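You operate a simulated robot arm through the tools that you are given. There is no shell and no other tool.

Carry out the task below with a simulated robot arm. There is one attempt and no reset: what you move stays moved.

Task
Turn the clamped orange valve block off, free it and shut it in the store box.
Fine: off before you open the vice; stand it upright in the box, slide the lid shut and latch it; leave the other valve blocks. Set down upright: what you pick out.

The check looks at the end state, three seconds after you hand in, the way a careful person would. Anything else that was tipped, shoved, dropped, spilled or broken makes it a failure. Lids that push on must go on centred and level and be pressed home; caps that screw on are set level and turned clockwise until they are tight.

Robot
A 7-joint arm with a two-finger gripper, fixed in place. Base frame: the origin is at the foot of the arm, x ahead of it, y to its left, z up; the work surface is at about z = 0.8. Readings come in cm, degrees, newtons and seconds.
With the tool pointing down near the work surface it reaches from about 22 to 56 cm from the base axis. Its first joint turns from -166.0 to 166.0 degrees. Payload 1.2 kg.
Tool frame: the origin (TCP) lies between the finger pads and is the grasp point; the fingertips stand 2.2 cm ahead of it; z points along the fingers, y is the line along which they close. The gripper opens to 9.2 cm. The gripper's body begins 6.5 cm behind the TCP.
Orientation is told as [roll, pitch, yaw] about the base's x, y, z axes, in that order, counted from this pose: with the fingers straight down and closing along the base's y, the tool's x points along the base's -x, its y along +y and its z along -z.

Tools
- The arm moves only by the tool move_arm. Its argument "moves" is one flat list of numbers, 6 for each row, row after row: the shift along the base's x, y, z in units of 50 mm (1.0 is 50 mm), then the turn, a rotation vector about the base's x, y, z in units of 4 degrees (1.0 is 4 degrees). In form: [tx, ty, tz, wx, wy, wz, tx, ty, tz, wx, wy, wz, ...]. A call has 1 to 20 rows; each row shifts and turns the commanded pose from where the row before left it. "jaw" is the finger opening in m, from 0 to 0.092, set as the call begins (left out, the last holds). A call with a number of a shift or a turn outside -1 to 1 is refused whole. A row lasts 0.2 s, in which the tool goes at most 5 cm and 8.6 degrees; a call with a longer step from one row to the next is refused whole, and so is a gripper value outside its range. Where a pose cannot be reached the arm comes as near as it can. A force on the tool above 40 N (or 10 N above the force at the start of the call, whichever is more), or a blocked arm, ends the call early, and 0.2 s more pass. The fingers move at their own pace and stop on an object; they squeeze with about 26 N. The grip force told is the motor's: it shows also when the fingers shut on nothing. Time passes only in rows, and 0.2 s behind the last, so rows that do not move let the fingers close. The reply holds the time, the measured pose of the TCP, the force on the tool along the base axes, the opening and the grip force, in the units named above and with some noise, with the torque about the TCP (base axes, N m) and any sound that the robot's microphone picked up.
- Cameras (640 x 400 px; columns grow to the right, rows downward): "scene" is fixed at [39.83, -49.97, 77.87]; the picture's right is [0.99, -0.16, 0.00], its down [-0.13, -0.79, -0.60] and it looks along [0.10, 0.59, -0.80] (base axes); focal length 318 px, centre (320, 200). "wrist" rides on the gripper at [7.1, 1.9, -10.2] in the tool frame; the picture's right is [-0.26, 0.96, 0.00], its down [-0.75, -0.20, -0.62] and it looks along [-0.60, -0.16, 0.78] (tool axes); focal length 280 px, centre (320, 200). There is no depth. A picture from a camera that has moved, and an enlarged one, comes with that camera's place and axes in the base frame and with its lens.
- camera(camera): a new picture of that camera. No time passes.
- close_up(camera, box): a new picture of the part [left, top, right, bottom] of that camera's present view, enlarged. No time passes.
- finish_job(): hands the job in; it is judged then, once.

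Places have to be worked out from the pictures, the camera data and where the tool is seen. Open the gripper and draw the arm clear of the work before you hand the job in, unless the task says otherwise.

The tools are called as a command line: name --argument value ..., lists and objects as JSON in quotes. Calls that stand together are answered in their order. move_arm: Moves the arm, as the interface text tells. Its arguments: {"type":"object","properties":{"moves":{"type":"array"},"jaw":{"type":"number"}},"required":["moves"]} The other tools are called the same way: camera (camera) takes a picture; close_up (camera, box) takes an enlarged picture of a part of a camera's view; finish_job () hands the job in.

At the start:

```text
t: 0.0
tcp_pos: [30.4, -4.3, 40.74]
ee_rot: [0.1, 0.0, -0.1]
wrist_force: [-0.2, 0.2, -0.1]
moment: [0.02, 0.02, 0.04]
opening: 9.19
finger_force: 0.0
```

scene: 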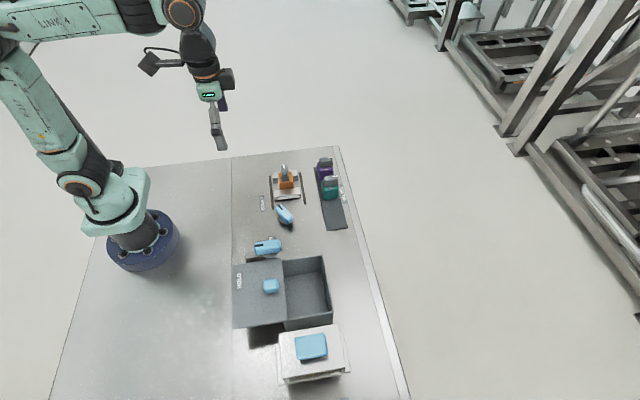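
wrist: 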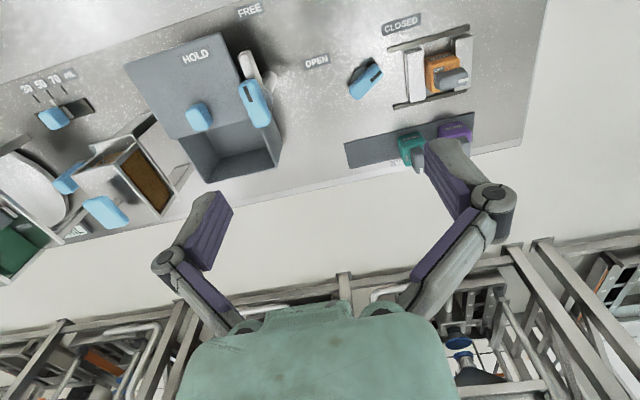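

I start by enlarging the work area in the scene view and in the wrist view, to make out the vice, the valve, the box and the labels.

close_up --camera "scene" --box '[230, 140, 370, 240]'

close_up --camera "scene" --box '[220, 230, 370, 390]'

close_up --camera "wrist" --box '[300, 0, 540, 180]'

close_up --camera "wrist" --box '[0, 0, 300, 280]'

```text
4.00 times, centred on (300, 190) of scene
camera zoom: at [39.83, -49.97, 77.87], right [0.99, -0.16, 0.0], down [-0.13, -0.79, -0.6], along [0.1, 0.59, -0.8], focal length 1273 px, centre (400, 240)
```

zoom: 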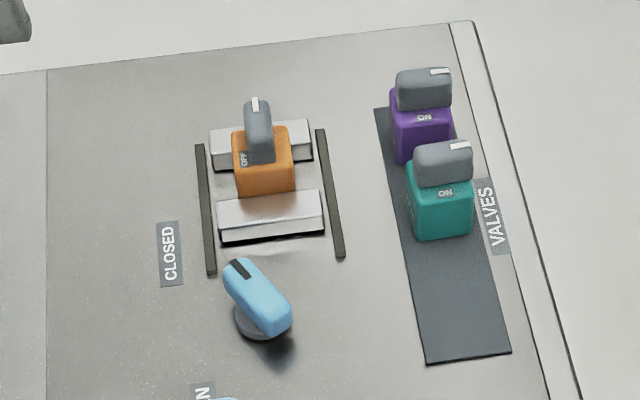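

```text
2.50 times, centred on (295, 310) of scene
camera zoom: at [39.83, -49.97, 77.87], right [0.99, -0.16, 0.0], down [-0.13, -0.79, -0.6], along [0.1, 0.59, -0.8], focal length 796 px, centre (382, -75)
```

zoom: 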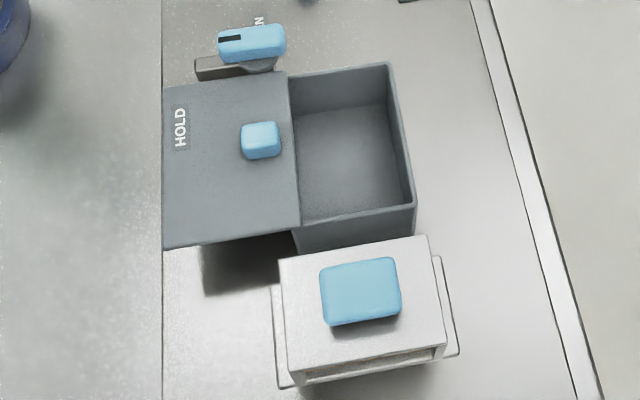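

```text
2.22 times, centred on (420, 90) of wrist
camera zoom: at [23.43, -2.31, 51.04], right [0.26, 0.96, 0.0], down [0.75, -0.2, 0.62], along [0.6, -0.16, -0.78], focal length 623 px, centre (98, 444)
```

zoom: 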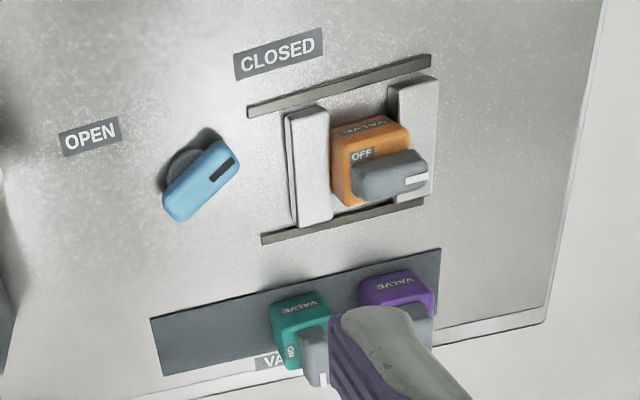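

```text
1.43 times, centred on (150, 140) of wrist
camera zoom: at [23.43, -2.31, 51.04], right [0.26, 0.96, 0.0], down [0.75, -0.2, 0.62], along [0.6, -0.16, -0.78], focal length 401 px, centre (563, 286)
```

zoom: 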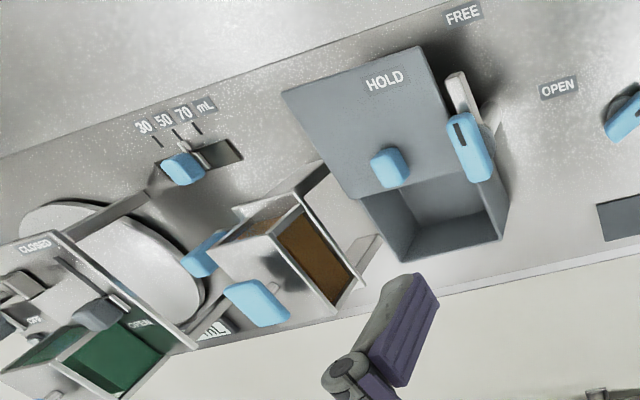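

The orange valve sits in the vice at about (39.6, 12), with the blue vice lever near it. I move the arm over toward −x of the vice, staying high, to get a closer wrist view.

move_arm --moves '[-0.085, 0.408, -0.39, 0, 0, 0, -0.085, 0.408, -0.39, 0, 0, 0, -0.085, 0.408, -0.39, 0, 0, 0, -0.085, 0.408, -0.39, 0, 0, 0, -0.085, 0.408, -0.39, 0, 0, 0, -0.085, 0.408, -0.39, 0, 0, 0, -0.085, 0.408, -0.39, 0, 0, 0, -0.085, 0.408, -0.39, 0, 0, 0]' --jaw 0.092

```text
t: 1.8
tcp_pos: [27.0, 11.94, 25.15]
ee_rot: [0.0, -0.1, -0.1]
wrist_force: [0.6, 0.7, 0.0]
moment: [-0.01, 0.02, -0.02]
opening: 9.18
finger_force: 0.1
```

The arm is at (27, 12, 25); I take wrist pictures of the vice and valve from here.

camera --camera "wrist"

close_up --camera "wrist" --box '[180, 0, 500, 200]'

close_up --camera "scene" --box '[265, 150, 345, 200]'

```text
taken
camera wrist: at [20.04, 14.03, 35.45], right [0.26, 0.96, 0.0], down [0.75, -0.21, 0.63], along [0.6, -0.16, -0.78], focal length 280 px, centre (320, 200)
```

wrist: 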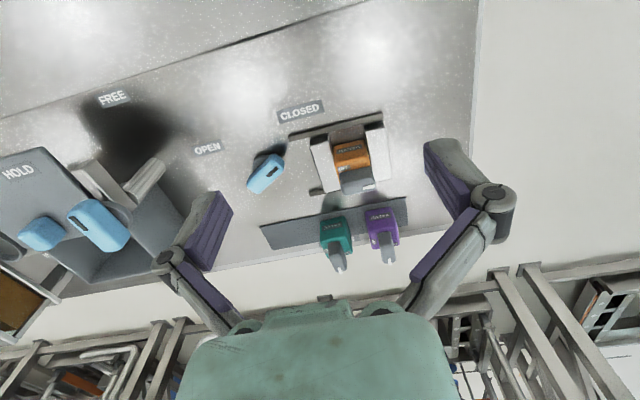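

```text
2.00 times, centred on (340, 100) of wrist
camera zoom: at [20.04, 14.03, 35.45], right [0.26, 0.96, 0.0], down [0.75, -0.21, 0.63], along [0.6, -0.16, -0.78], focal length 561 px, centre (280, 400)
```

zoom: 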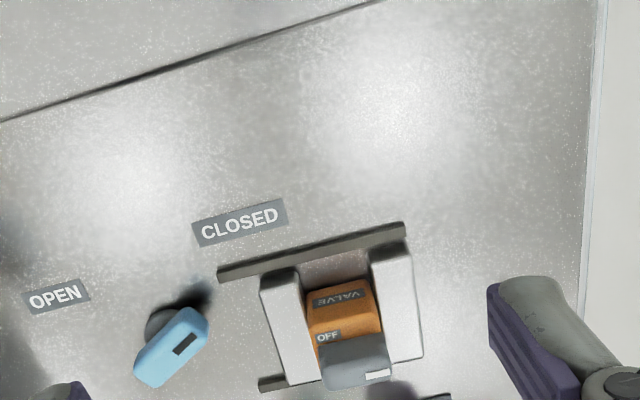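

```text
8.00 times, centred on (305, 175) of scene
camera zoom: at [39.83, -49.97, 77.87], right [0.99, -0.16, 0.0], down [-0.13, -0.79, -0.6], along [0.1, 0.59, -0.8], focal length 2546 px, centre (440, 400)
```

zoom: 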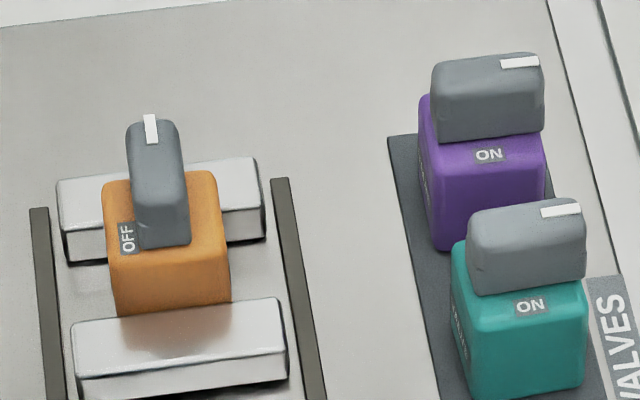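

The OFF label is visible beside the grey handle; I need a straight-down view to see which way the handle must turn. I tilt the tool about y by 37.6° so that the wrist camera looks down on the valve.

move_arm --moves '[0.248, -0.02, -0.08, 0, 0.94, 0, 0.248, -0.02, -0.08, 0, 0.94, 0, 0.248, -0.02, -0.08, 0, 0.94, 0, 0.248, -0.02, -0.08, 0, 0.94, 0, 0.248, -0.02, -0.08, 0, 0.94, 0, 0.248, -0.02, -0.08, 0, 0.94, 0, 0.248, -0.02, -0.08, 0, 0.94, 0, 0.248, -0.02, -0.08, 0, 0.94, 0, 0.248, -0.02, -0.08, 0, 0.94, 0, 0.248, -0.02, -0.08, 0, 0.94, 0]'

camera --camera "wrist"

```text
t: 4.0
tcp_pos: [39.47, 11.0, 21.1]
ee_rot: [0.0, 37.8, 0.0]
wrist_force: [-0.3, -0.7, 0.1]
moment: [-0.01, 0.01, -0.01]
opening: 9.21
finger_force: 0.1
```

```text
taken
camera wrist: at [40.17, 13.0, 33.63], right [0.21, 0.97, -0.16], down [0.98, -0.2, 0.03], along [0.0, -0.16, -0.99], focal length 280 px, centre (320, 200)
```

wrist: 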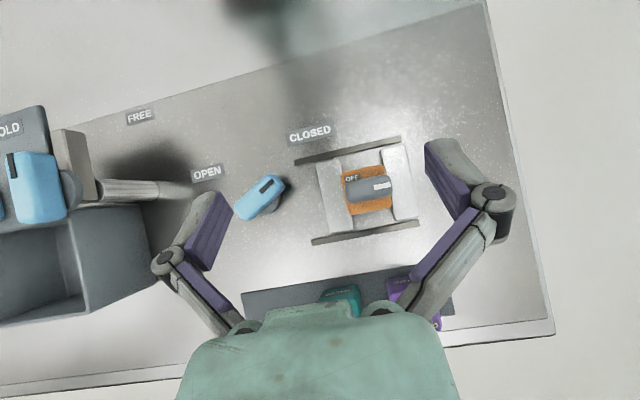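

close_up --camera "wrist" --box '[280, 120, 440, 260]'

close_up --camera "wrist" --box '[0, 90, 300, 260]'

```text
2.86 times, centred on (360, 190) of wrist
camera zoom: at [40.17, 13.0, 33.63], right [0.21, 0.97, -0.16], down [0.98, -0.2, 0.03], along [0.0, -0.16, -0.99], focal length 801 px, centre (206, 229)
```

zoom: 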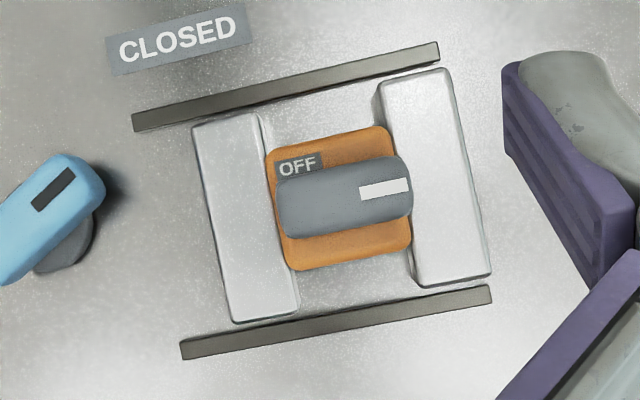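

```text
2.13 times, centred on (150, 175) of wrist
camera zoom: at [40.17, 13.0, 33.63], right [0.21, 0.97, -0.16], down [0.98, -0.2, 0.03], along [0.0, -0.16, -0.99], focal length 598 px, centre (683, 253)
```

zoom: 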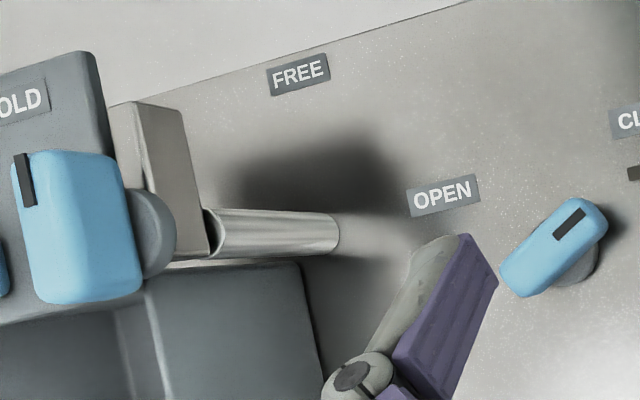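

From above, the handle's white mark points to +y and the OFF label lies at its −x, −y side. I move 8 cm further in +x to look down on the teal and purple blocks and compare their labels.

move_arm --moves '[0.32, 0.0, 0.05, 0, 0, 0, 0.32, 0.0, 0.05, 0, 0, 0, 0.32, 0.0, 0.05, 0, 0, 0, 0.32, 0.0, 0.05, 0, 0, 0, 0.32, 0.0, 0.05, 0, 0, 0]'

camera --camera "wrist"

```text
t: 5.2
tcp_pos: [41.06, 10.99, 21.42]
ee_rot: [0.0, 37.5, 0.0]
wrist_force: [-0.3, 0.0, 0.1]
moment: [0.03, -0.03, -0.03]
opening: 9.22
finger_force: 0.0
out of reach, approached as far as the arm can: row 2, 3, 4, 5
```

```text
taken
camera wrist: at [41.76, 12.99, 33.89], right [0.21, 0.96, -0.16], down [0.98, -0.2, 0.04], along [0.0, -0.16, -0.99], focal length 280 px, centre (320, 200)
```

wrist: 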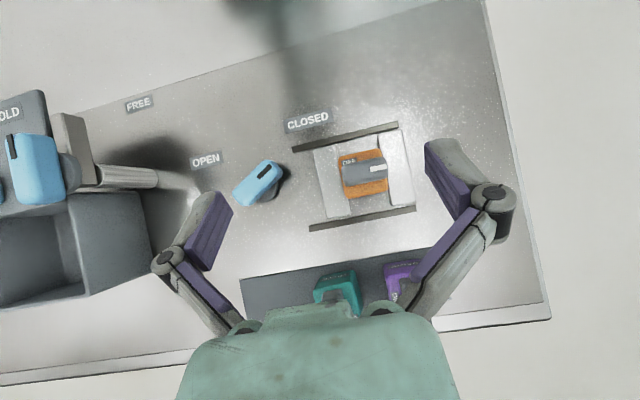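

The tilted pose ran out of reach, so I turn the tool back to vertical there, which puts the camera behind the teal and purple blocks looking forward.

move_arm --moves '[0, 0, 0.0, 0, -0.94, 0, 0, 0, 0.0, 0, -0.94, 0, 0, 0, 0.0, 0, -0.94, 0, 0, 0, 0.0, 0, -0.94, 0, 0, 0, 0.0, 0, -0.94, 0, 0, 0, 0.0, 0, -0.94, 0, 0, 0, 0.0, 0, -0.94, 0, 0, 0, 0.0, 0, -0.94, 0, 0, 0, 0.0, 0, -0.94, 0, 0, 0, 0.0, 0, -0.94, 0]'

camera --camera "wrist"

close_up --camera "wrist" --box '[200, 20, 480, 200]'

```text
t: 7.4
tcp_pos: [40.97, 11.12, 21.25]
ee_rot: [0.0, -0.1, 0.0]
wrist_force: [-1.1, 0.1, -0.3]
moment: [0.03, 0.01, 0.01]
opening: 9.22
finger_force: 0.1
```

```text
taken
camera wrist: at [33.99, 13.05, 31.67], right [0.26, 0.96, 0.0], down [0.75, -0.2, 0.63], along [0.6, -0.16, -0.78], focal length 280 px, centre (320, 200)
```

wrist: 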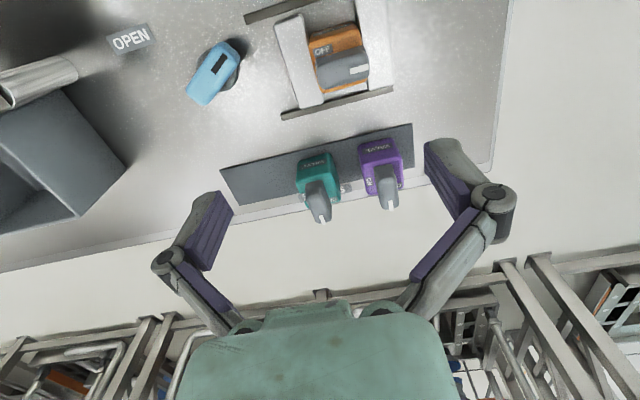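

```text
2.22 times, centred on (340, 110) of wrist
camera zoom: at [33.99, 13.05, 31.67], right [0.26, 0.96, 0.0], down [0.75, -0.2, 0.63], along [0.6, -0.16, -0.78], focal length 623 px, centre (276, 400)
```

zoom: 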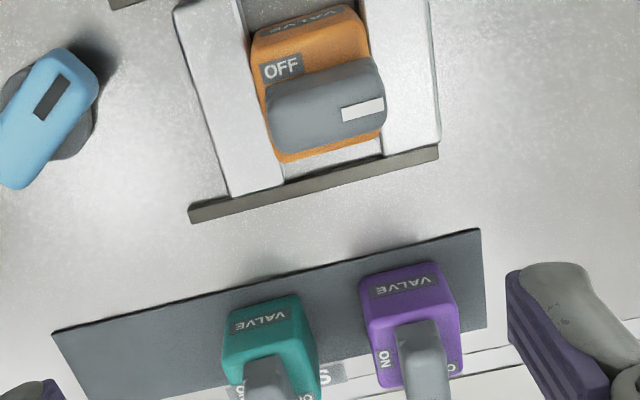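

Both side blocks seem to carry labels on either side of their handles; I enlarge them.

close_up --camera "wrist" --box '[290, 130, 420, 230]'

close_up --camera "wrist" --box '[290, 10, 390, 100]'

```text
4.00 times, centred on (355, 180) of wrist
camera zoom: at [33.99, 13.05, 31.67], right [0.26, 0.96, 0.0], down [0.75, -0.2, 0.63], along [0.6, -0.16, -0.78], focal length 1122 px, centre (180, 280)
```

zoom: 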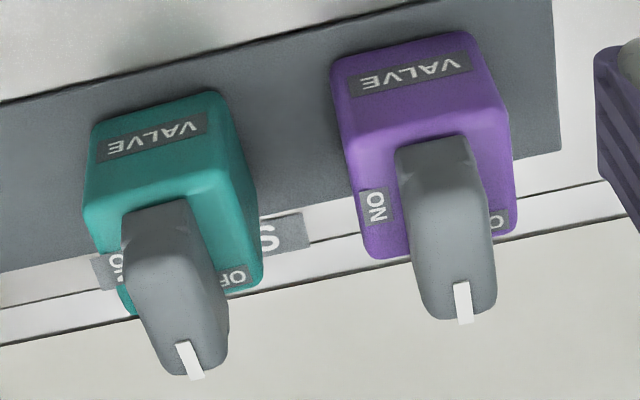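

```text
4.44 times, centred on (340, 55) of wrist
camera zoom: at [33.99, 13.05, 31.67], right [0.26, 0.96, 0.0], down [0.75, -0.2, 0.63], along [0.6, -0.16, -0.78], focal length 1246 px, centre (231, 844)
```

zoom: 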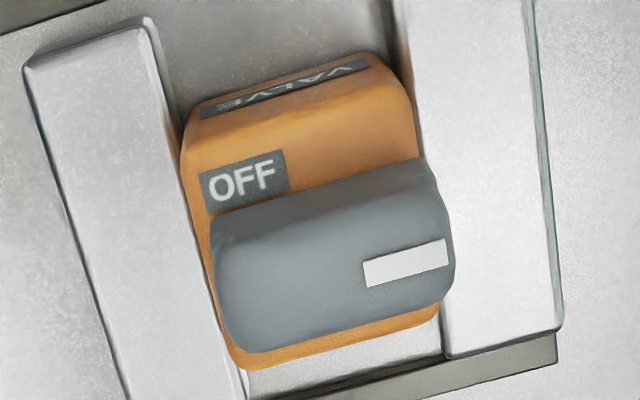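

Teal and purple show ON on one edge and OFF at the opposite corner; the orange block is the same design turned by 180°, so its handle mark now sits over ON (+y) and must turn about 90° counter-clockwise to −x. I estimate the handle's centre at (40.1, 13.4), its top at z≈8.9 and the block's top at z≈5.9, so I turn the gripper by −90° above it.

move_arm --moves '[-0.0087, 0.0228, -0.01, 0, 0, -1, -0.0087, 0.0228, -0.01, 0, 0, -1, -0.0087, 0.0228, -0.01, 0, 0, -1, -0.0087, 0.0228, -0.01, 0, 0, -1, -0.0087, 0.0228, -0.01, 0, 0, -1, -0.0087, 0.0228, -0.01, 0, 0, -1, -0.0087, 0.0228, -0.01, 0, 0, -1, -0.0087, 0.0228, -0.01, 0, 0, -1, -0.0087, 0.0228, -0.01, 0, 0, -1, -0.0087, 0.0228, -0.01, 0, 0, -1, -0.0087, 0.0228, -0.01, 0, 0, -1, -0.0087, 0.0228, -0.01, 0, 0, -1, -0.0087, 0.0228, -0.01, 0, 0, -1, -0.0087, 0.0228, -0.01, 0, 0, -1, -0.0087, 0.0228, -0.01, 0, 0, -1, -0.0087, 0.0228, -0.01, 0, 0, -1, -0.0087, 0.0228, -0.01, 0, 0, -1, -0.0087, 0.0228, -0.01, 0, 0, -1, -0.0087, 0.0228, -0.01, 0, 0, -1, -0.0087, 0.0228, -0.01, 0, 0, -1]'

camera --camera "wrist"

```text
t: 11.6
tcp_pos: [40.3, 13.13, 20.39]
ee_rot: [0.0, 0.0, -80.1]
wrist_force: [0.6, 0.2, -0.7]
moment: [0.0, -0.01, -0.03]
opening: 9.22
finger_force: 0.0
```

```text
taken
camera wrist: at [40.98, 20.62, 30.66], right [1.0, -0.09, 0.0], down [-0.07, -0.78, 0.63], along [-0.06, -0.62, -0.78], focal length 280 px, centre (320, 200)
```

wrist: 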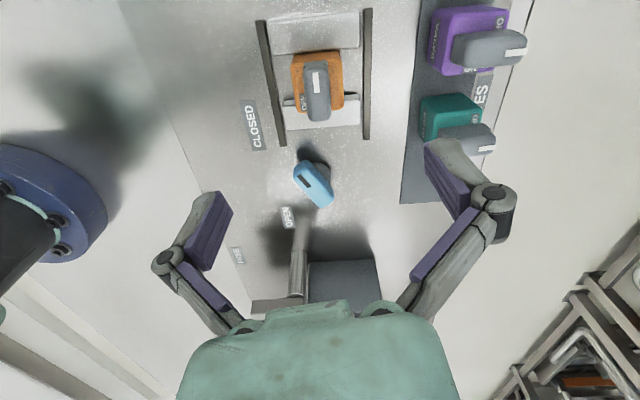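

close_up --camera "wrist" --box '[260, 10, 380, 160]'

close_up --camera "wrist" --box '[410, 0, 540, 160]'

```text
2.67 times, centred on (320, 85) of wrist
camera zoom: at [40.98, 20.62, 30.66], right [1.0, -0.09, 0.0], down [-0.07, -0.78, 0.63], along [-0.06, -0.62, -0.78], focal length 748 px, centre (320, 507)
```

zoom: 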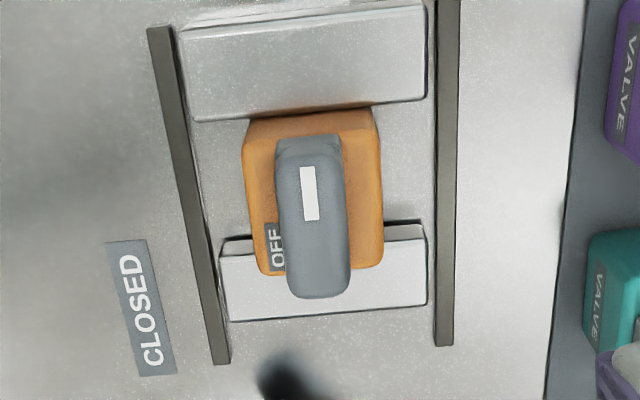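

```text
2.50 times, centred on (475, 80) of wrist
camera zoom: at [40.98, 20.62, 30.66], right [1.0, -0.09, 0.0], down [-0.07, -0.78, 0.63], along [-0.06, -0.62, -0.78], focal length 701 px, centre (-68, 500)
```

zoom: 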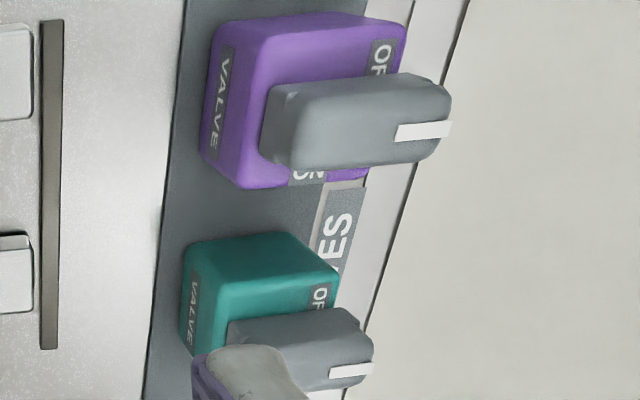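

The view from +y agrees with the estimate: handle along y, centre about (40.1, 13.5). I finish the turn to −90° and lower the open gripper until the fingertips are just above the handle's top, then check.

move_arm --moves '[-0.0067, 0.01, -0.26, 0, 0, -0.4125, -0.0067, 0.01, -0.26, 0, 0, -0.4125, -0.0067, 0.01, -0.26, 0, 0, -0.4125, -0.0067, 0.01, -0.26, 0, 0, -0.4125, -0.0067, 0.01, -0.26, 0, 0, -0.4125, -0.0067, 0.01, -0.26, 0, 0, -0.4125]'

camera --camera "wrist"

close_up --camera "scene" --box '[240, 110, 360, 210]'

```text
t: 13.0
tcp_pos: [39.98, 13.46, 12.46]
ee_rot: [0.0, -0.1, -90.0]
wrist_force: [-0.5, -0.1, -1.3]
moment: [0.01, -0.01, -0.01]
opening: 9.2
finger_force: 0.1
```

```text
taken
camera wrist: at [42.0, 20.68, 22.85], right [0.97, -0.26, 0.0], down [-0.2, -0.75, 0.62], along [-0.16, -0.6, -0.78], focal length 280 px, centre (320, 200)
```

wrist: 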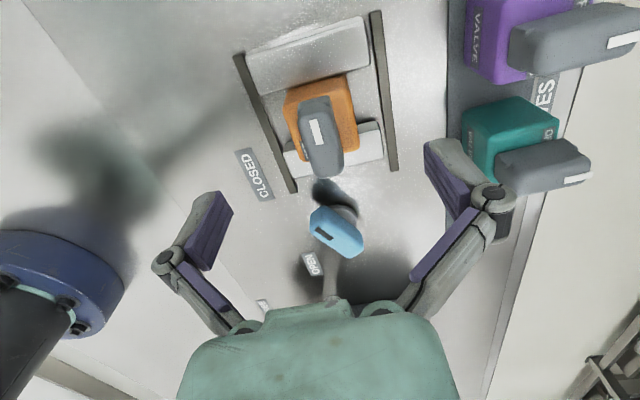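

```text
4.00 times, centred on (300, 160) of scene
camera zoom: at [39.83, -49.97, 77.87], right [0.99, -0.16, 0.0], down [-0.13, -0.79, -0.6], along [0.1, 0.59, -0.8], focal length 1273 px, centre (400, 360)
```

zoom: 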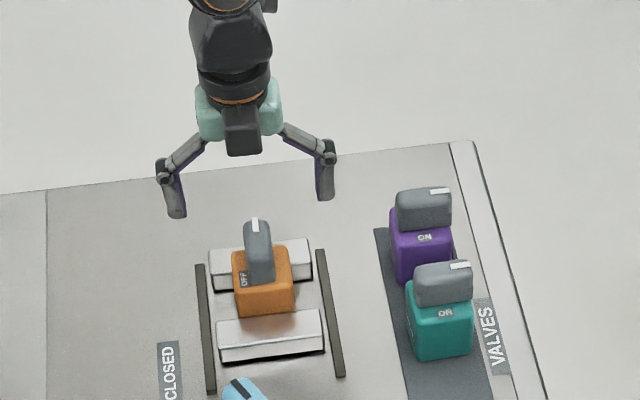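

The open fingertips look about 1 cm higher than the nominal 2.2 cm ahead of the TCP, so the linkage may swing forward as it closes. I raise by 2 cm and close the fingers in free air to see where the tips go.

move_arm --moves '[0, 0, 0.4, 0, 0, 0, 0, 0, 0, 0, 0, 0]' --jaw 0.092

close_up --camera "scene" --box '[240, 110, 360, 210]'

move_arm --moves '[0, 0, 0, 0, 0, 0, 0, 0, 0, 0, 0, 0, 0, 0, 0, 0, 0, 0]' --jaw 0.02

close_up --camera "scene" --box '[240, 110, 360, 210]'

camera --camera "wrist"

```text
t: 13.6
tcp_pos: [39.87, 13.52, 14.66]
ee_rot: [0.0, 0.1, -90.0]
wrist_force: [0.0, -0.3, 0.1]
moment: [-0.01, 0.02, -0.01]
opening: 9.2
finger_force: 0.1
```

```text
4.00 times, centred on (300, 160) of scene
camera zoom: at [39.83, -49.97, 77.87], right [0.99, -0.16, 0.0], down [-0.13, -0.79, -0.6], along [0.1, 0.59, -0.8], focal length 1273 px, centre (400, 360)
```

zoom: 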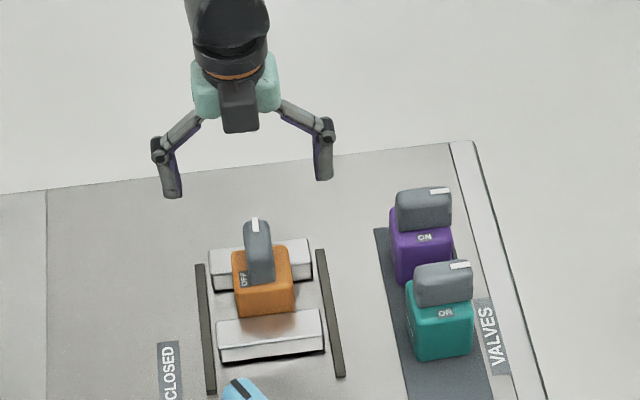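

```text
t: 14.4
tcp_pos: [39.98, 13.58, 14.62]
ee_rot: [-0.1, -0.1, -89.9]
wrist_force: [-0.2, 0.8, 0.4]
moment: [-0.02, -0.01, -0.01]
opening: 1.99
finger_force: 0.1
```

```text
4.00 times, centred on (300, 160) of scene
camera zoom: at [39.83, -49.97, 77.87], right [0.99, -0.16, 0.0], down [-0.13, -0.79, -0.6], along [0.1, 0.59, -0.8], focal length 1273 px, centre (400, 360)
```

zoom: 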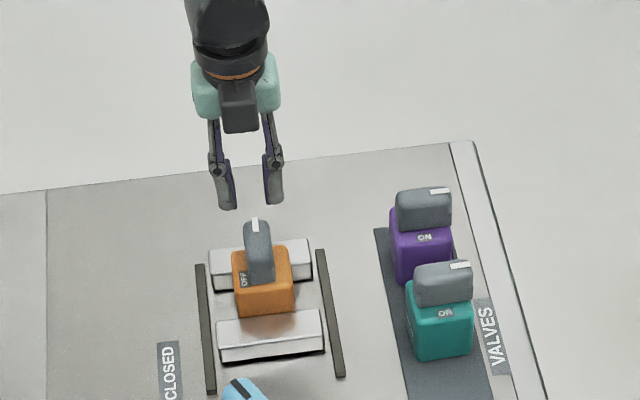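

```text
taken
camera wrist: at [41.98, 20.66, 24.87], right [0.97, -0.26, 0.0], down [-0.2, -0.75, 0.62], along [-0.16, -0.6, -0.78], focal length 280 px, centre (320, 200)
```

wrist: 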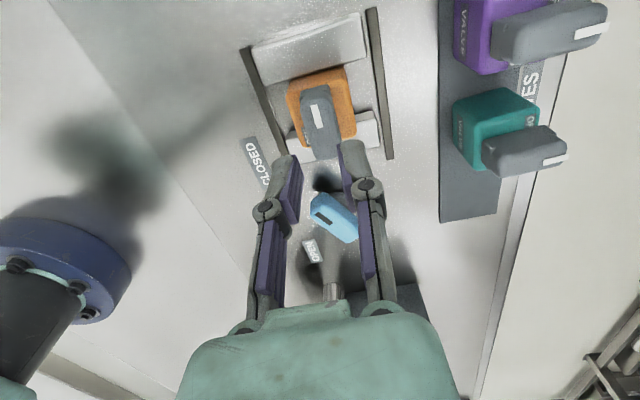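

Nearly closed, the tips reach the nominal 2.2 cm; fully open they sit about 1.4 cm higher. I open to 4 cm and come down over the handle to TCP z≈8.8, which puts the tips at about 6.7, above the block's top.

move_arm --moves '[0, 0, 0, 0, 0, 0, 0.002, -0.003, -0.145, 0, 0, 0, 0.002, -0.003, -0.145, 0, 0, 0, 0.002, -0.003, -0.145, 0, 0, 0, 0.002, -0.003, -0.145, 0, 0, 0, 0.002, -0.003, -0.145, 0, 0, 0, 0.002, -0.003, -0.145, 0, 0, 0, 0.002, -0.003, -0.145, 0, 0, 0, 0.002, -0.003, -0.145, 0, 0, 0]' --jaw 0.04

close_up --camera "scene" --box '[250, 130, 350, 210]'

camera --camera "wrist"

```text
t: 16.4
tcp_pos: [40.03, 13.59, 8.86]
ee_rot: [0.0, 0.0, -89.9]
wrist_force: [0.2, 0.4, -0.5]
moment: [0.03, -0.02, -0.02]
opening: 4.02
finger_force: 0.1
```

```text
5.00 times, centred on (300, 170) of scene
camera zoom: at [39.83, -49.97, 77.87], right [0.99, -0.16, 0.0], down [-0.13, -0.79, -0.6], along [0.1, 0.59, -0.8], focal length 1591 px, centre (420, 350)
```

zoom: 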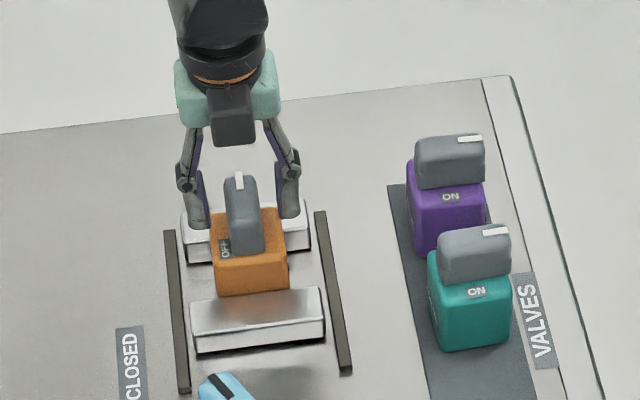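

```text
taken
camera wrist: at [42.06, 20.66, 19.12], right [0.97, -0.26, 0.0], down [-0.2, -0.75, 0.62], along [-0.16, -0.6, -0.78], focal length 280 px, centre (320, 200)
```

wrist: 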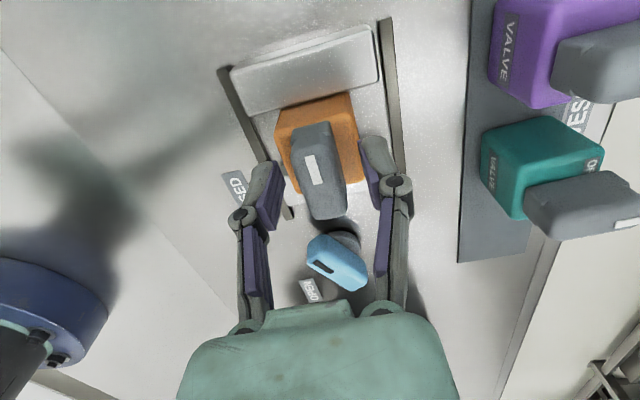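

The fingers bracket the handle, with the tips just clear of the block's top. I close on the handle.

move_arm --moves '[0, 0, 0, 0, 0, 0, 0, 0, 0, 0, 0, 0, 0, 0, 0, 0, 0, 0]' --jaw 0.0

camera --camera "wrist"

```text
t: 17.2
tcp_pos: [40.08, 13.58, 8.86]
ee_rot: [0.1, 0.1, -90.0]
wrist_force: [2.1, 1.0, 1.4]
moment: [0.08, 0.02, 0.0]
opening: 1.92
finger_force: 26.1
```

```text
taken
camera wrist: at [42.08, 20.66, 19.15], right [0.97, -0.26, 0.0], down [-0.2, -0.75, 0.62], along [-0.16, -0.6, -0.78], focal length 280 px, centre (320, 200)
```

wrist: 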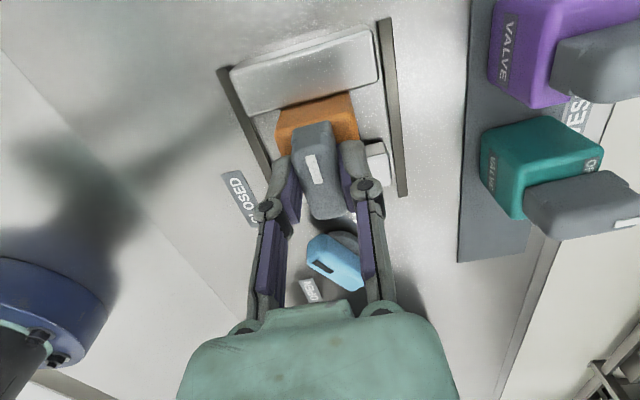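

The handle is gripped at 1.92 cm with 26 N. I turn it 24° counter-clockwise and watch the torque.

move_arm --moves '[0, 0, 0, 0, 0, 1, 0, 0, 0, 0, 0, 1, 0, 0, 0, 0, 0, 1, 0, 0, 0, 0, 0, 1, 0, 0, 0, 0, 0, 1, 0, 0, 0, 0, 0, 1]'

close_up --camera "scene" --box '[250, 130, 350, 210]'

```text
t: 18.6
tcp_pos: [40.01, 13.53, 8.75]
ee_rot: [-0.1, 0.0, -65.9]
wrist_force: [-8.1, -2.7, 14.3]
moment: [0.14, 0.34, -0.03]
opening: 1.92
finger_force: 26.1
```

```text
5.00 times, centred on (300, 170) of scene
camera zoom: at [39.83, -49.97, 77.87], right [0.99, -0.16, 0.0], down [-0.13, -0.79, -0.6], along [0.1, 0.59, -0.8], focal length 1591 px, centre (420, 350)
```

zoom: 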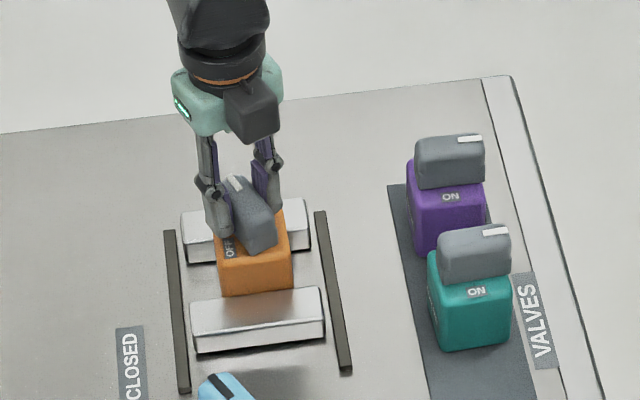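

It turns with the handle following, but there is a side force of −8 N in x and +14 N in z, so the pivot lies slightly to −y of my grip. I continue the turn with a small drift toward −x/−y and a slight lift to relieve it.

move_arm --moves '[-0.008, -0.002, 0.008, 0, 0, 0, -0.006, -0.003, 0.004, 0, 0, 1, -0.006, -0.003, 0, 0, 0, 1, -0.006, -0.003, 0, 0, 0, 1, -0.006, -0.003, 0, 0, 0, 1, -0.006, -0.003, 0, 0, 0, 1, -0.006, -0.003, 0, 0, 0, 1]'

close_up --camera "scene" --box '[250, 130, 350, 210]'

```text
t: 20.2
tcp_pos: [39.81, 13.4, 8.85]
ee_rot: [0.0, 0.0, -41.8]
wrist_force: [-0.7, -0.4, 0.4]
moment: [0.0, 0.0, -0.01]
opening: 1.92
finger_force: 25.5
```

```text
5.00 times, centred on (300, 170) of scene
camera zoom: at [39.83, -49.97, 77.87], right [0.99, -0.16, 0.0], down [-0.13, -0.79, -0.6], along [0.1, 0.59, -0.8], focal length 1591 px, centre (420, 350)
```

zoom: 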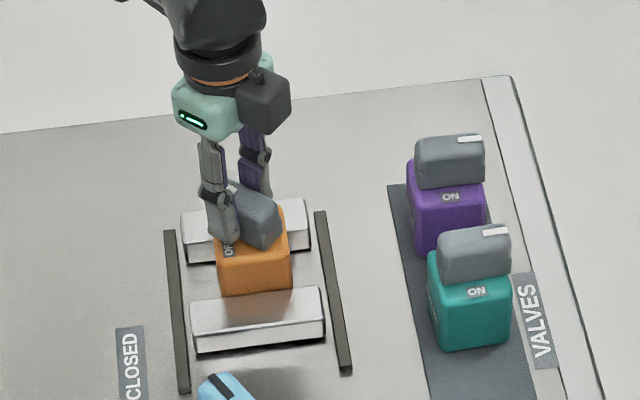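

Forces are near zero and the handle is at about 48°. I continue 24° more with the matching drift.

move_arm --moves '[-0.004, -0.005, 0, 0, 0, 1, -0.004, -0.005, 0, 0, 0, 1, -0.004, -0.005, 0, 0, 0, 1, -0.003, -0.005, 0, 0, 0, 1, -0.003, -0.005, 0, 0, 0, 1, -0.003, -0.005, 0, 0, 0, 1]'

close_up --camera "scene" --box '[250, 130, 350, 210]'

```text
t: 21.6
tcp_pos: [39.81, 13.22, 8.87]
ee_rot: [-0.1, 0.1, -17.9]
wrist_force: [-1.2, -1.9, -0.6]
moment: [-0.15, 0.03, 0.0]
opening: 1.93
finger_force: 26.3
```

```text
5.00 times, centred on (300, 170) of scene
camera zoom: at [39.83, -49.97, 77.87], right [0.99, -0.16, 0.0], down [-0.13, -0.79, -0.6], along [0.1, 0.59, -0.8], focal length 1591 px, centre (420, 350)
```

zoom: 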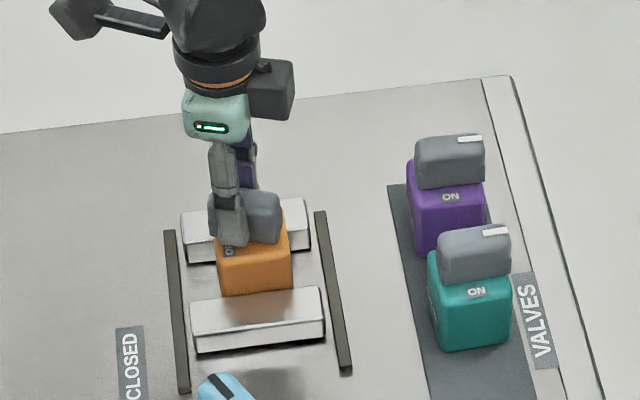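

At 72° there is still no resistance. I turn 18° more to reach about 90°, watching torque.

move_arm --moves '[-0.002, -0.004, 0, 0, 0, 0.9, -0.002, -0.004, 0, 0, 0, 0.9, -0.002, -0.004, 0, 0, 0, 0.9, -0.001, -0.004, 0, 0, 0, 0.9, -0.001, -0.004, 0, 0, 0, 0.9]'

close_up --camera "scene" --box '[250, 130, 350, 210]'

```text
t: 22.8
tcp_pos: [39.82, 13.06, 8.96]
ee_rot: [0.0, -0.1, 0.0]
wrist_force: [-1.0, -7.7, 0.0]
moment: [-0.42, 0.05, -0.01]
opening: 1.92
finger_force: 26.3
```

```text
5.00 times, centred on (300, 170) of scene
camera zoom: at [39.83, -49.97, 77.87], right [0.99, -0.16, 0.0], down [-0.13, -0.79, -0.6], along [0.1, 0.59, -0.8], focal length 1591 px, centre (420, 350)
```

zoom: 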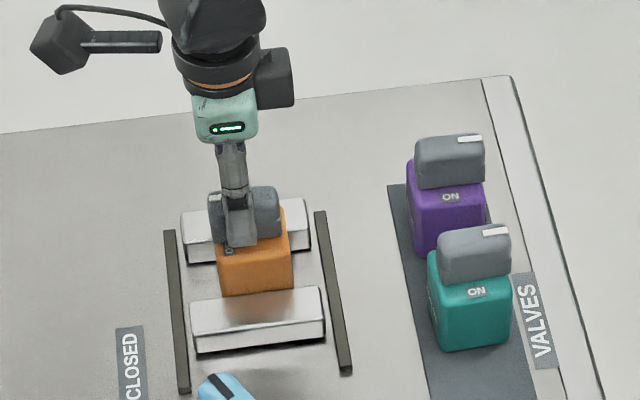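

The handle is at 90° with no yaw torque. I ease −y by 1 mm and try 4° further to feel whether there is a stop.

move_arm --moves '[0, -0.016, 0, 0, 0, 0, 0, -0.008, 0, 0, 0, 0.5, 0, 0, 0, 0, 0, 0.5]'

camera --camera "wrist"

close_up --camera "scene" --box '[270, 160, 310, 190]'

```text
t: 23.6
tcp_pos: [39.68, 13.02, 8.93]
ee_rot: [0.0, 0.0, 4.0]
wrist_force: [2.1, -3.1, -0.4]
moment: [-0.12, -0.02, -0.5]
opening: 1.94
finger_force: 26.1
```

```text
taken
camera wrist: at [32.62, 14.54, 19.21], right [0.19, 0.98, 0.0], down [0.77, -0.15, 0.63], along [0.61, -0.12, -0.78], focal length 280 px, centre (320, 200)
```

wrist: 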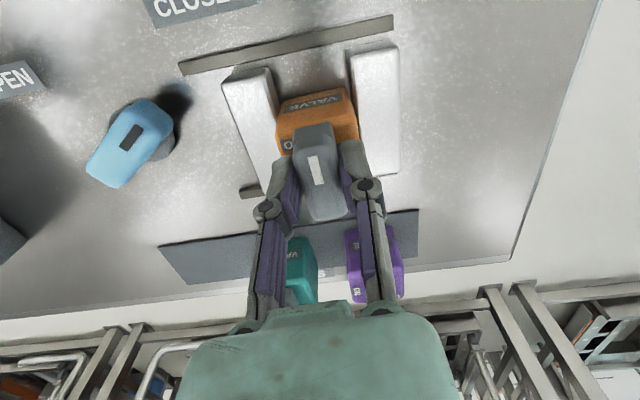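

```text
13.33 times, centred on (290, 175) of scene
camera zoom: at [39.83, -49.97, 77.87], right [0.99, -0.16, 0.0], down [-0.13, -0.79, -0.6], along [0.1, 0.59, -0.8], focal length 4242 px, centre (720, 533)
```

zoom: 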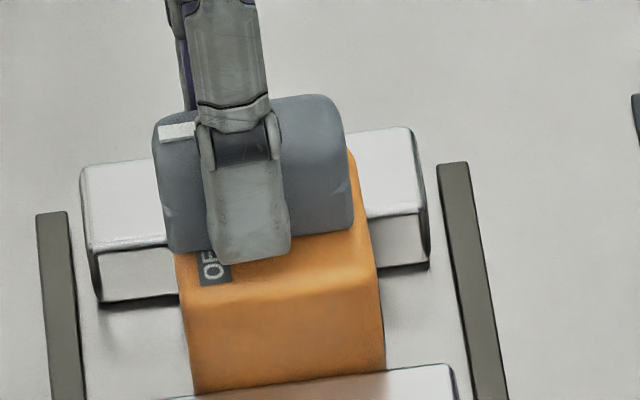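

The torque jumped to −0.5 N m, so the stop (OFF) is at 90°. I let the gripper back 3° to relax, open the fingers and rise straight up.

move_arm --moves '[0, 0, 0, 0, 0, -0.7, 0, 0, 0, 0, 0, 0]'

move_arm --moves '[0, 0, 0, 0, 0, 0, 0, 0, 0, 0, 0, 0, 0, 0, 0.15, 0, 0, 0, 0, 0, 0.3, 0, 0, 0, 0, 0, 0.4, 0, 0, 0, 0, 0, 0.4, 0, 0, 0, 0, 0, 0.4, 0, 0, 0]' --jaw 0.04

camera --camera "wrist"

close_up --camera "scene" --box '[265, 150, 345, 200]'

```text
t: 24.2
tcp_pos: [39.63, 13.06, 8.76]
ee_rot: [0.1, -0.2, 1.3]
wrist_force: [0.1, -1.1, -0.1]
moment: [-0.07, -0.05, -0.04]
opening: 1.93
finger_force: 25.7
```

```text
t: 25.8
tcp_pos: [39.71, 13.03, 17.18]
ee_rot: [0.0, 0.0, 1.3]
wrist_force: [-0.2, 0.0, -0.2]
moment: [-0.01, 0.03, -0.02]
opening: 4.02
finger_force: 0.1
```

```text
taken
camera wrist: at [32.72, 14.91, 27.41], right [0.24, 0.97, 0.0], down [0.76, -0.19, 0.62], along [0.61, -0.15, -0.78], focal length 280 px, centre (320, 200)
```

wrist: 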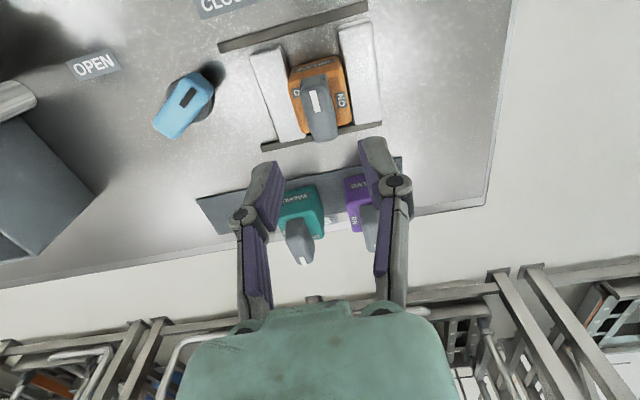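

```text
8.00 times, centred on (305, 175) of scene
camera zoom: at [39.83, -49.97, 77.87], right [0.99, -0.16, 0.0], down [-0.13, -0.79, -0.6], along [0.1, 0.59, -0.8], focal length 2546 px, centre (440, 400)
```

zoom: 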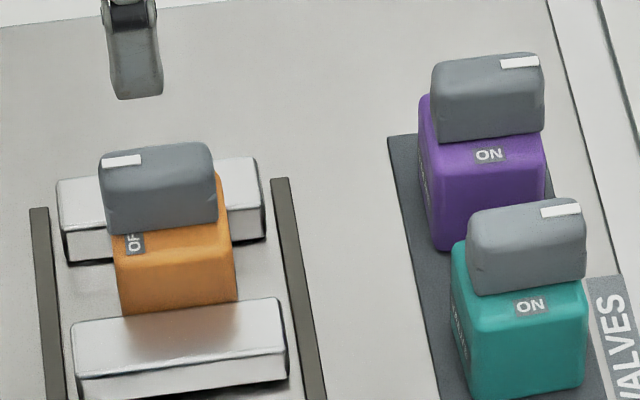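

ON is now exposed at the +y edge and the mark points to −x beside OFF, just as on the two other blocks. I enlarge to check the handle's angle, and to study the vice lever.

close_up --camera "wrist" --box '[240, 0, 400, 160]'

close_up --camera "wrist" --box '[50, 0, 290, 180]'

close_up --camera "scene" --box '[255, 185, 335, 235]'

```text
2.50 times, centred on (320, 80) of wrist
camera zoom: at [32.72, 14.91, 27.41], right [0.24, 0.97, 0.0], down [0.76, -0.19, 0.62], along [0.61, -0.15, -0.78], focal length 701 px, centre (320, 500)
```

zoom: 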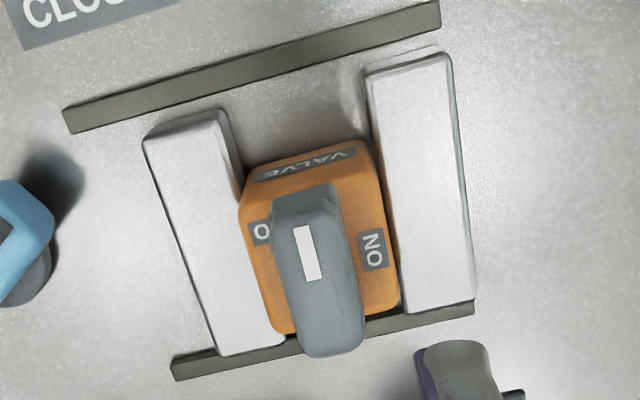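

```text
2.22 times, centred on (170, 90) of wrist
camera zoom: at [32.72, 14.91, 27.41], right [0.24, 0.97, 0.0], down [0.76, -0.19, 0.62], along [0.61, -0.15, -0.78], focal length 623 px, centre (653, 444)
```

zoom: 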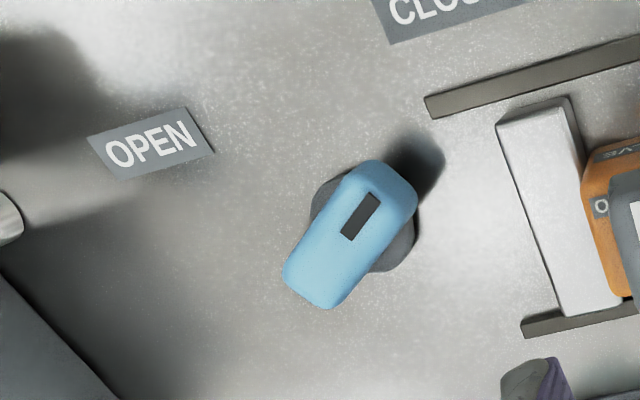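

```text
8.00 times, centred on (295, 210) of scene
camera zoom: at [39.83, -49.97, 77.87], right [0.99, -0.16, 0.0], down [-0.13, -0.79, -0.6], along [0.1, 0.59, -0.8], focal length 2546 px, centre (520, 120)
```

zoom: 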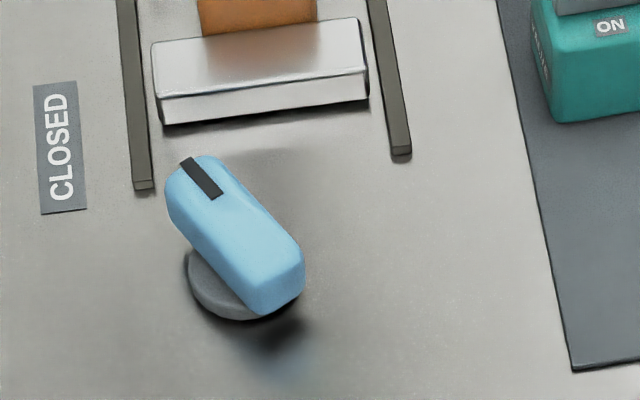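

The valve is OFF. The vice lever's bar runs at about 117° with its pivot near (38.6, 1.2) and its top at z≈5.1, its mark toward CLOSED; OPEN lies counter-clockwise. I move above the pivot with the gripper turned to about −61° so the fingers straddle the bar.

move_arm --moves '[-0.0138, -0.1475, -0.0375, 0, 0, -0.973, -0.0138, -0.1475, -0.0375, 0, 0, -0.973, -0.0138, -0.1475, -0.0375, 0, 0, -0.973, -0.0138, -0.1475, -0.0375, 0, 0, -0.973, -0.0138, -0.1475, -0.0375, 0, 0, -0.973, -0.0138, -0.1475, -0.0375, 0, 0, -0.973, -0.0138, -0.1475, -0.0375, 0, 0, -0.973, -0.0138, -0.1475, -0.0375, 0, 0, -0.973, -0.0138, -0.1475, -0.0375, 0, 0, -0.973, -0.0138, -0.1475, -0.0375, 0, 0, -0.973, -0.0138, -0.1475, -0.0375, 0, 0, -0.973, -0.0138, -0.1475, -0.0375, 0, 0, -0.973, -0.0138, -0.1475, -0.0375, 0, 0, -0.973, -0.0138, -0.1475, -0.0375, 0, 0, -0.973, -0.0138, -0.1475, -0.0375, 0, 0, -0.973, -0.0138, -0.1475, -0.0375, 0, 0, -0.973]' --jaw 0.04

camera --camera "wrist"

close_up --camera "scene" --box '[250, 150, 350, 250]'

```text
t: 29.2
tcp_pos: [38.49, 1.29, 14.13]
ee_rot: [-0.1, -0.1, -61.0]
wrist_force: [0.5, 0.9, -0.1]
moment: [0.03, -0.01, 0.02]
opening: 4.0
finger_force: 0.1
```

```text
taken
camera wrist: at [36.94, 8.43, 24.39], right [0.97, 0.24, 0.0], down [0.19, -0.76, 0.62], along [0.15, -0.61, -0.78], focal length 280 px, centre (320, 200)
```

wrist: 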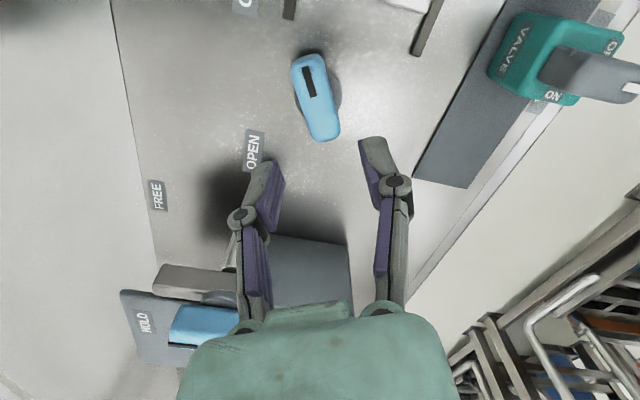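

```text
4.00 times, centred on (300, 200) of scene
camera zoom: at [39.83, -49.97, 77.87], right [0.99, -0.16, 0.0], down [-0.13, -0.79, -0.6], along [0.1, 0.59, -0.8], focal length 1273 px, centre (400, 200)
```

zoom: 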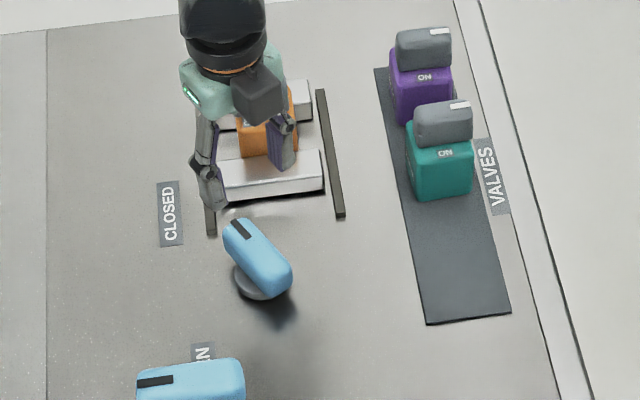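

I enlarge the lever to get its angle and centre from this near-overhead view.

close_up --camera "wrist" --box '[240, 20, 400, 160]'

```text
2.86 times, centred on (320, 90) of wrist
camera zoom: at [36.94, 8.43, 24.39], right [0.97, 0.24, 0.0], down [0.19, -0.76, 0.62], along [0.15, -0.61, -0.78], focal length 801 px, centre (320, 514)
```

zoom: 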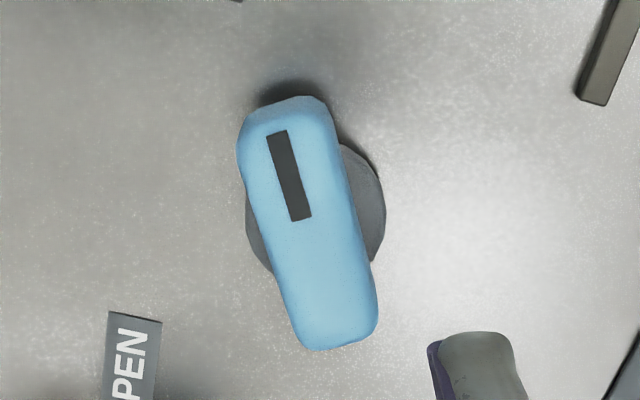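

The bar runs at 119.4° and its pivot is at about (38.6, 1.15), right on the bar's line. I come down over the pivot to TCP z≈5.2 with 4 cm opening.

move_arm --moves '[0.002, -0.003, -0.1786, 0, 0, 0, 0.002, -0.003, -0.1786, 0, 0, 0, 0.002, -0.003, -0.1786, 0, 0, 0, 0.002, -0.003, -0.1786, 0, 0, 0, 0.002, -0.003, -0.1786, 0, 0, 0, 0.002, -0.003, -0.1786, 0, 0, 0, 0.002, -0.003, -0.1786, 0, 0, 0, 0.002, -0.003, -0.1786, 0, 0, 0, 0.002, -0.003, -0.1786, 0, 0, 0, 0.002, -0.003, -0.1786, 0, 0, 0]'

camera --camera "wrist"

close_up --camera "scene" --box '[250, 160, 330, 240]'

```text
t: 31.4
tcp_pos: [38.63, 1.09, 5.2]
ee_rot: [0.0, 0.0, -60.8]
wrist_force: [0.2, 0.7, 0.9]
moment: [-0.01, -0.01, 0.01]
opening: 3.99
finger_force: 0.0
```

```text
taken
camera wrist: at [37.08, 8.34, 15.49], right [0.97, 0.24, 0.0], down [0.19, -0.76, 0.63], along [0.15, -0.61, -0.78], focal length 280 px, centre (320, 200)
```

wrist: 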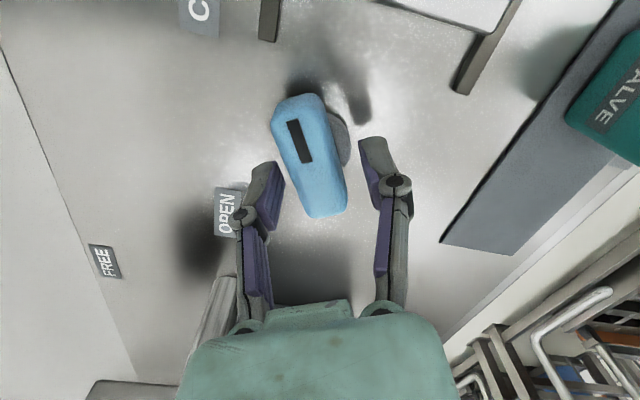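

```text
5.00 times, centred on (290, 200) of scene
camera zoom: at [39.83, -49.97, 77.87], right [0.99, -0.16, 0.0], down [-0.13, -0.79, -0.6], along [0.1, 0.59, -0.8], focal length 1591 px, centre (470, 200)
```

zoom: 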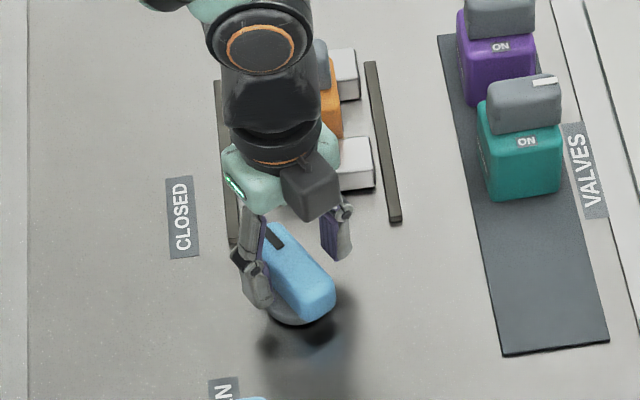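

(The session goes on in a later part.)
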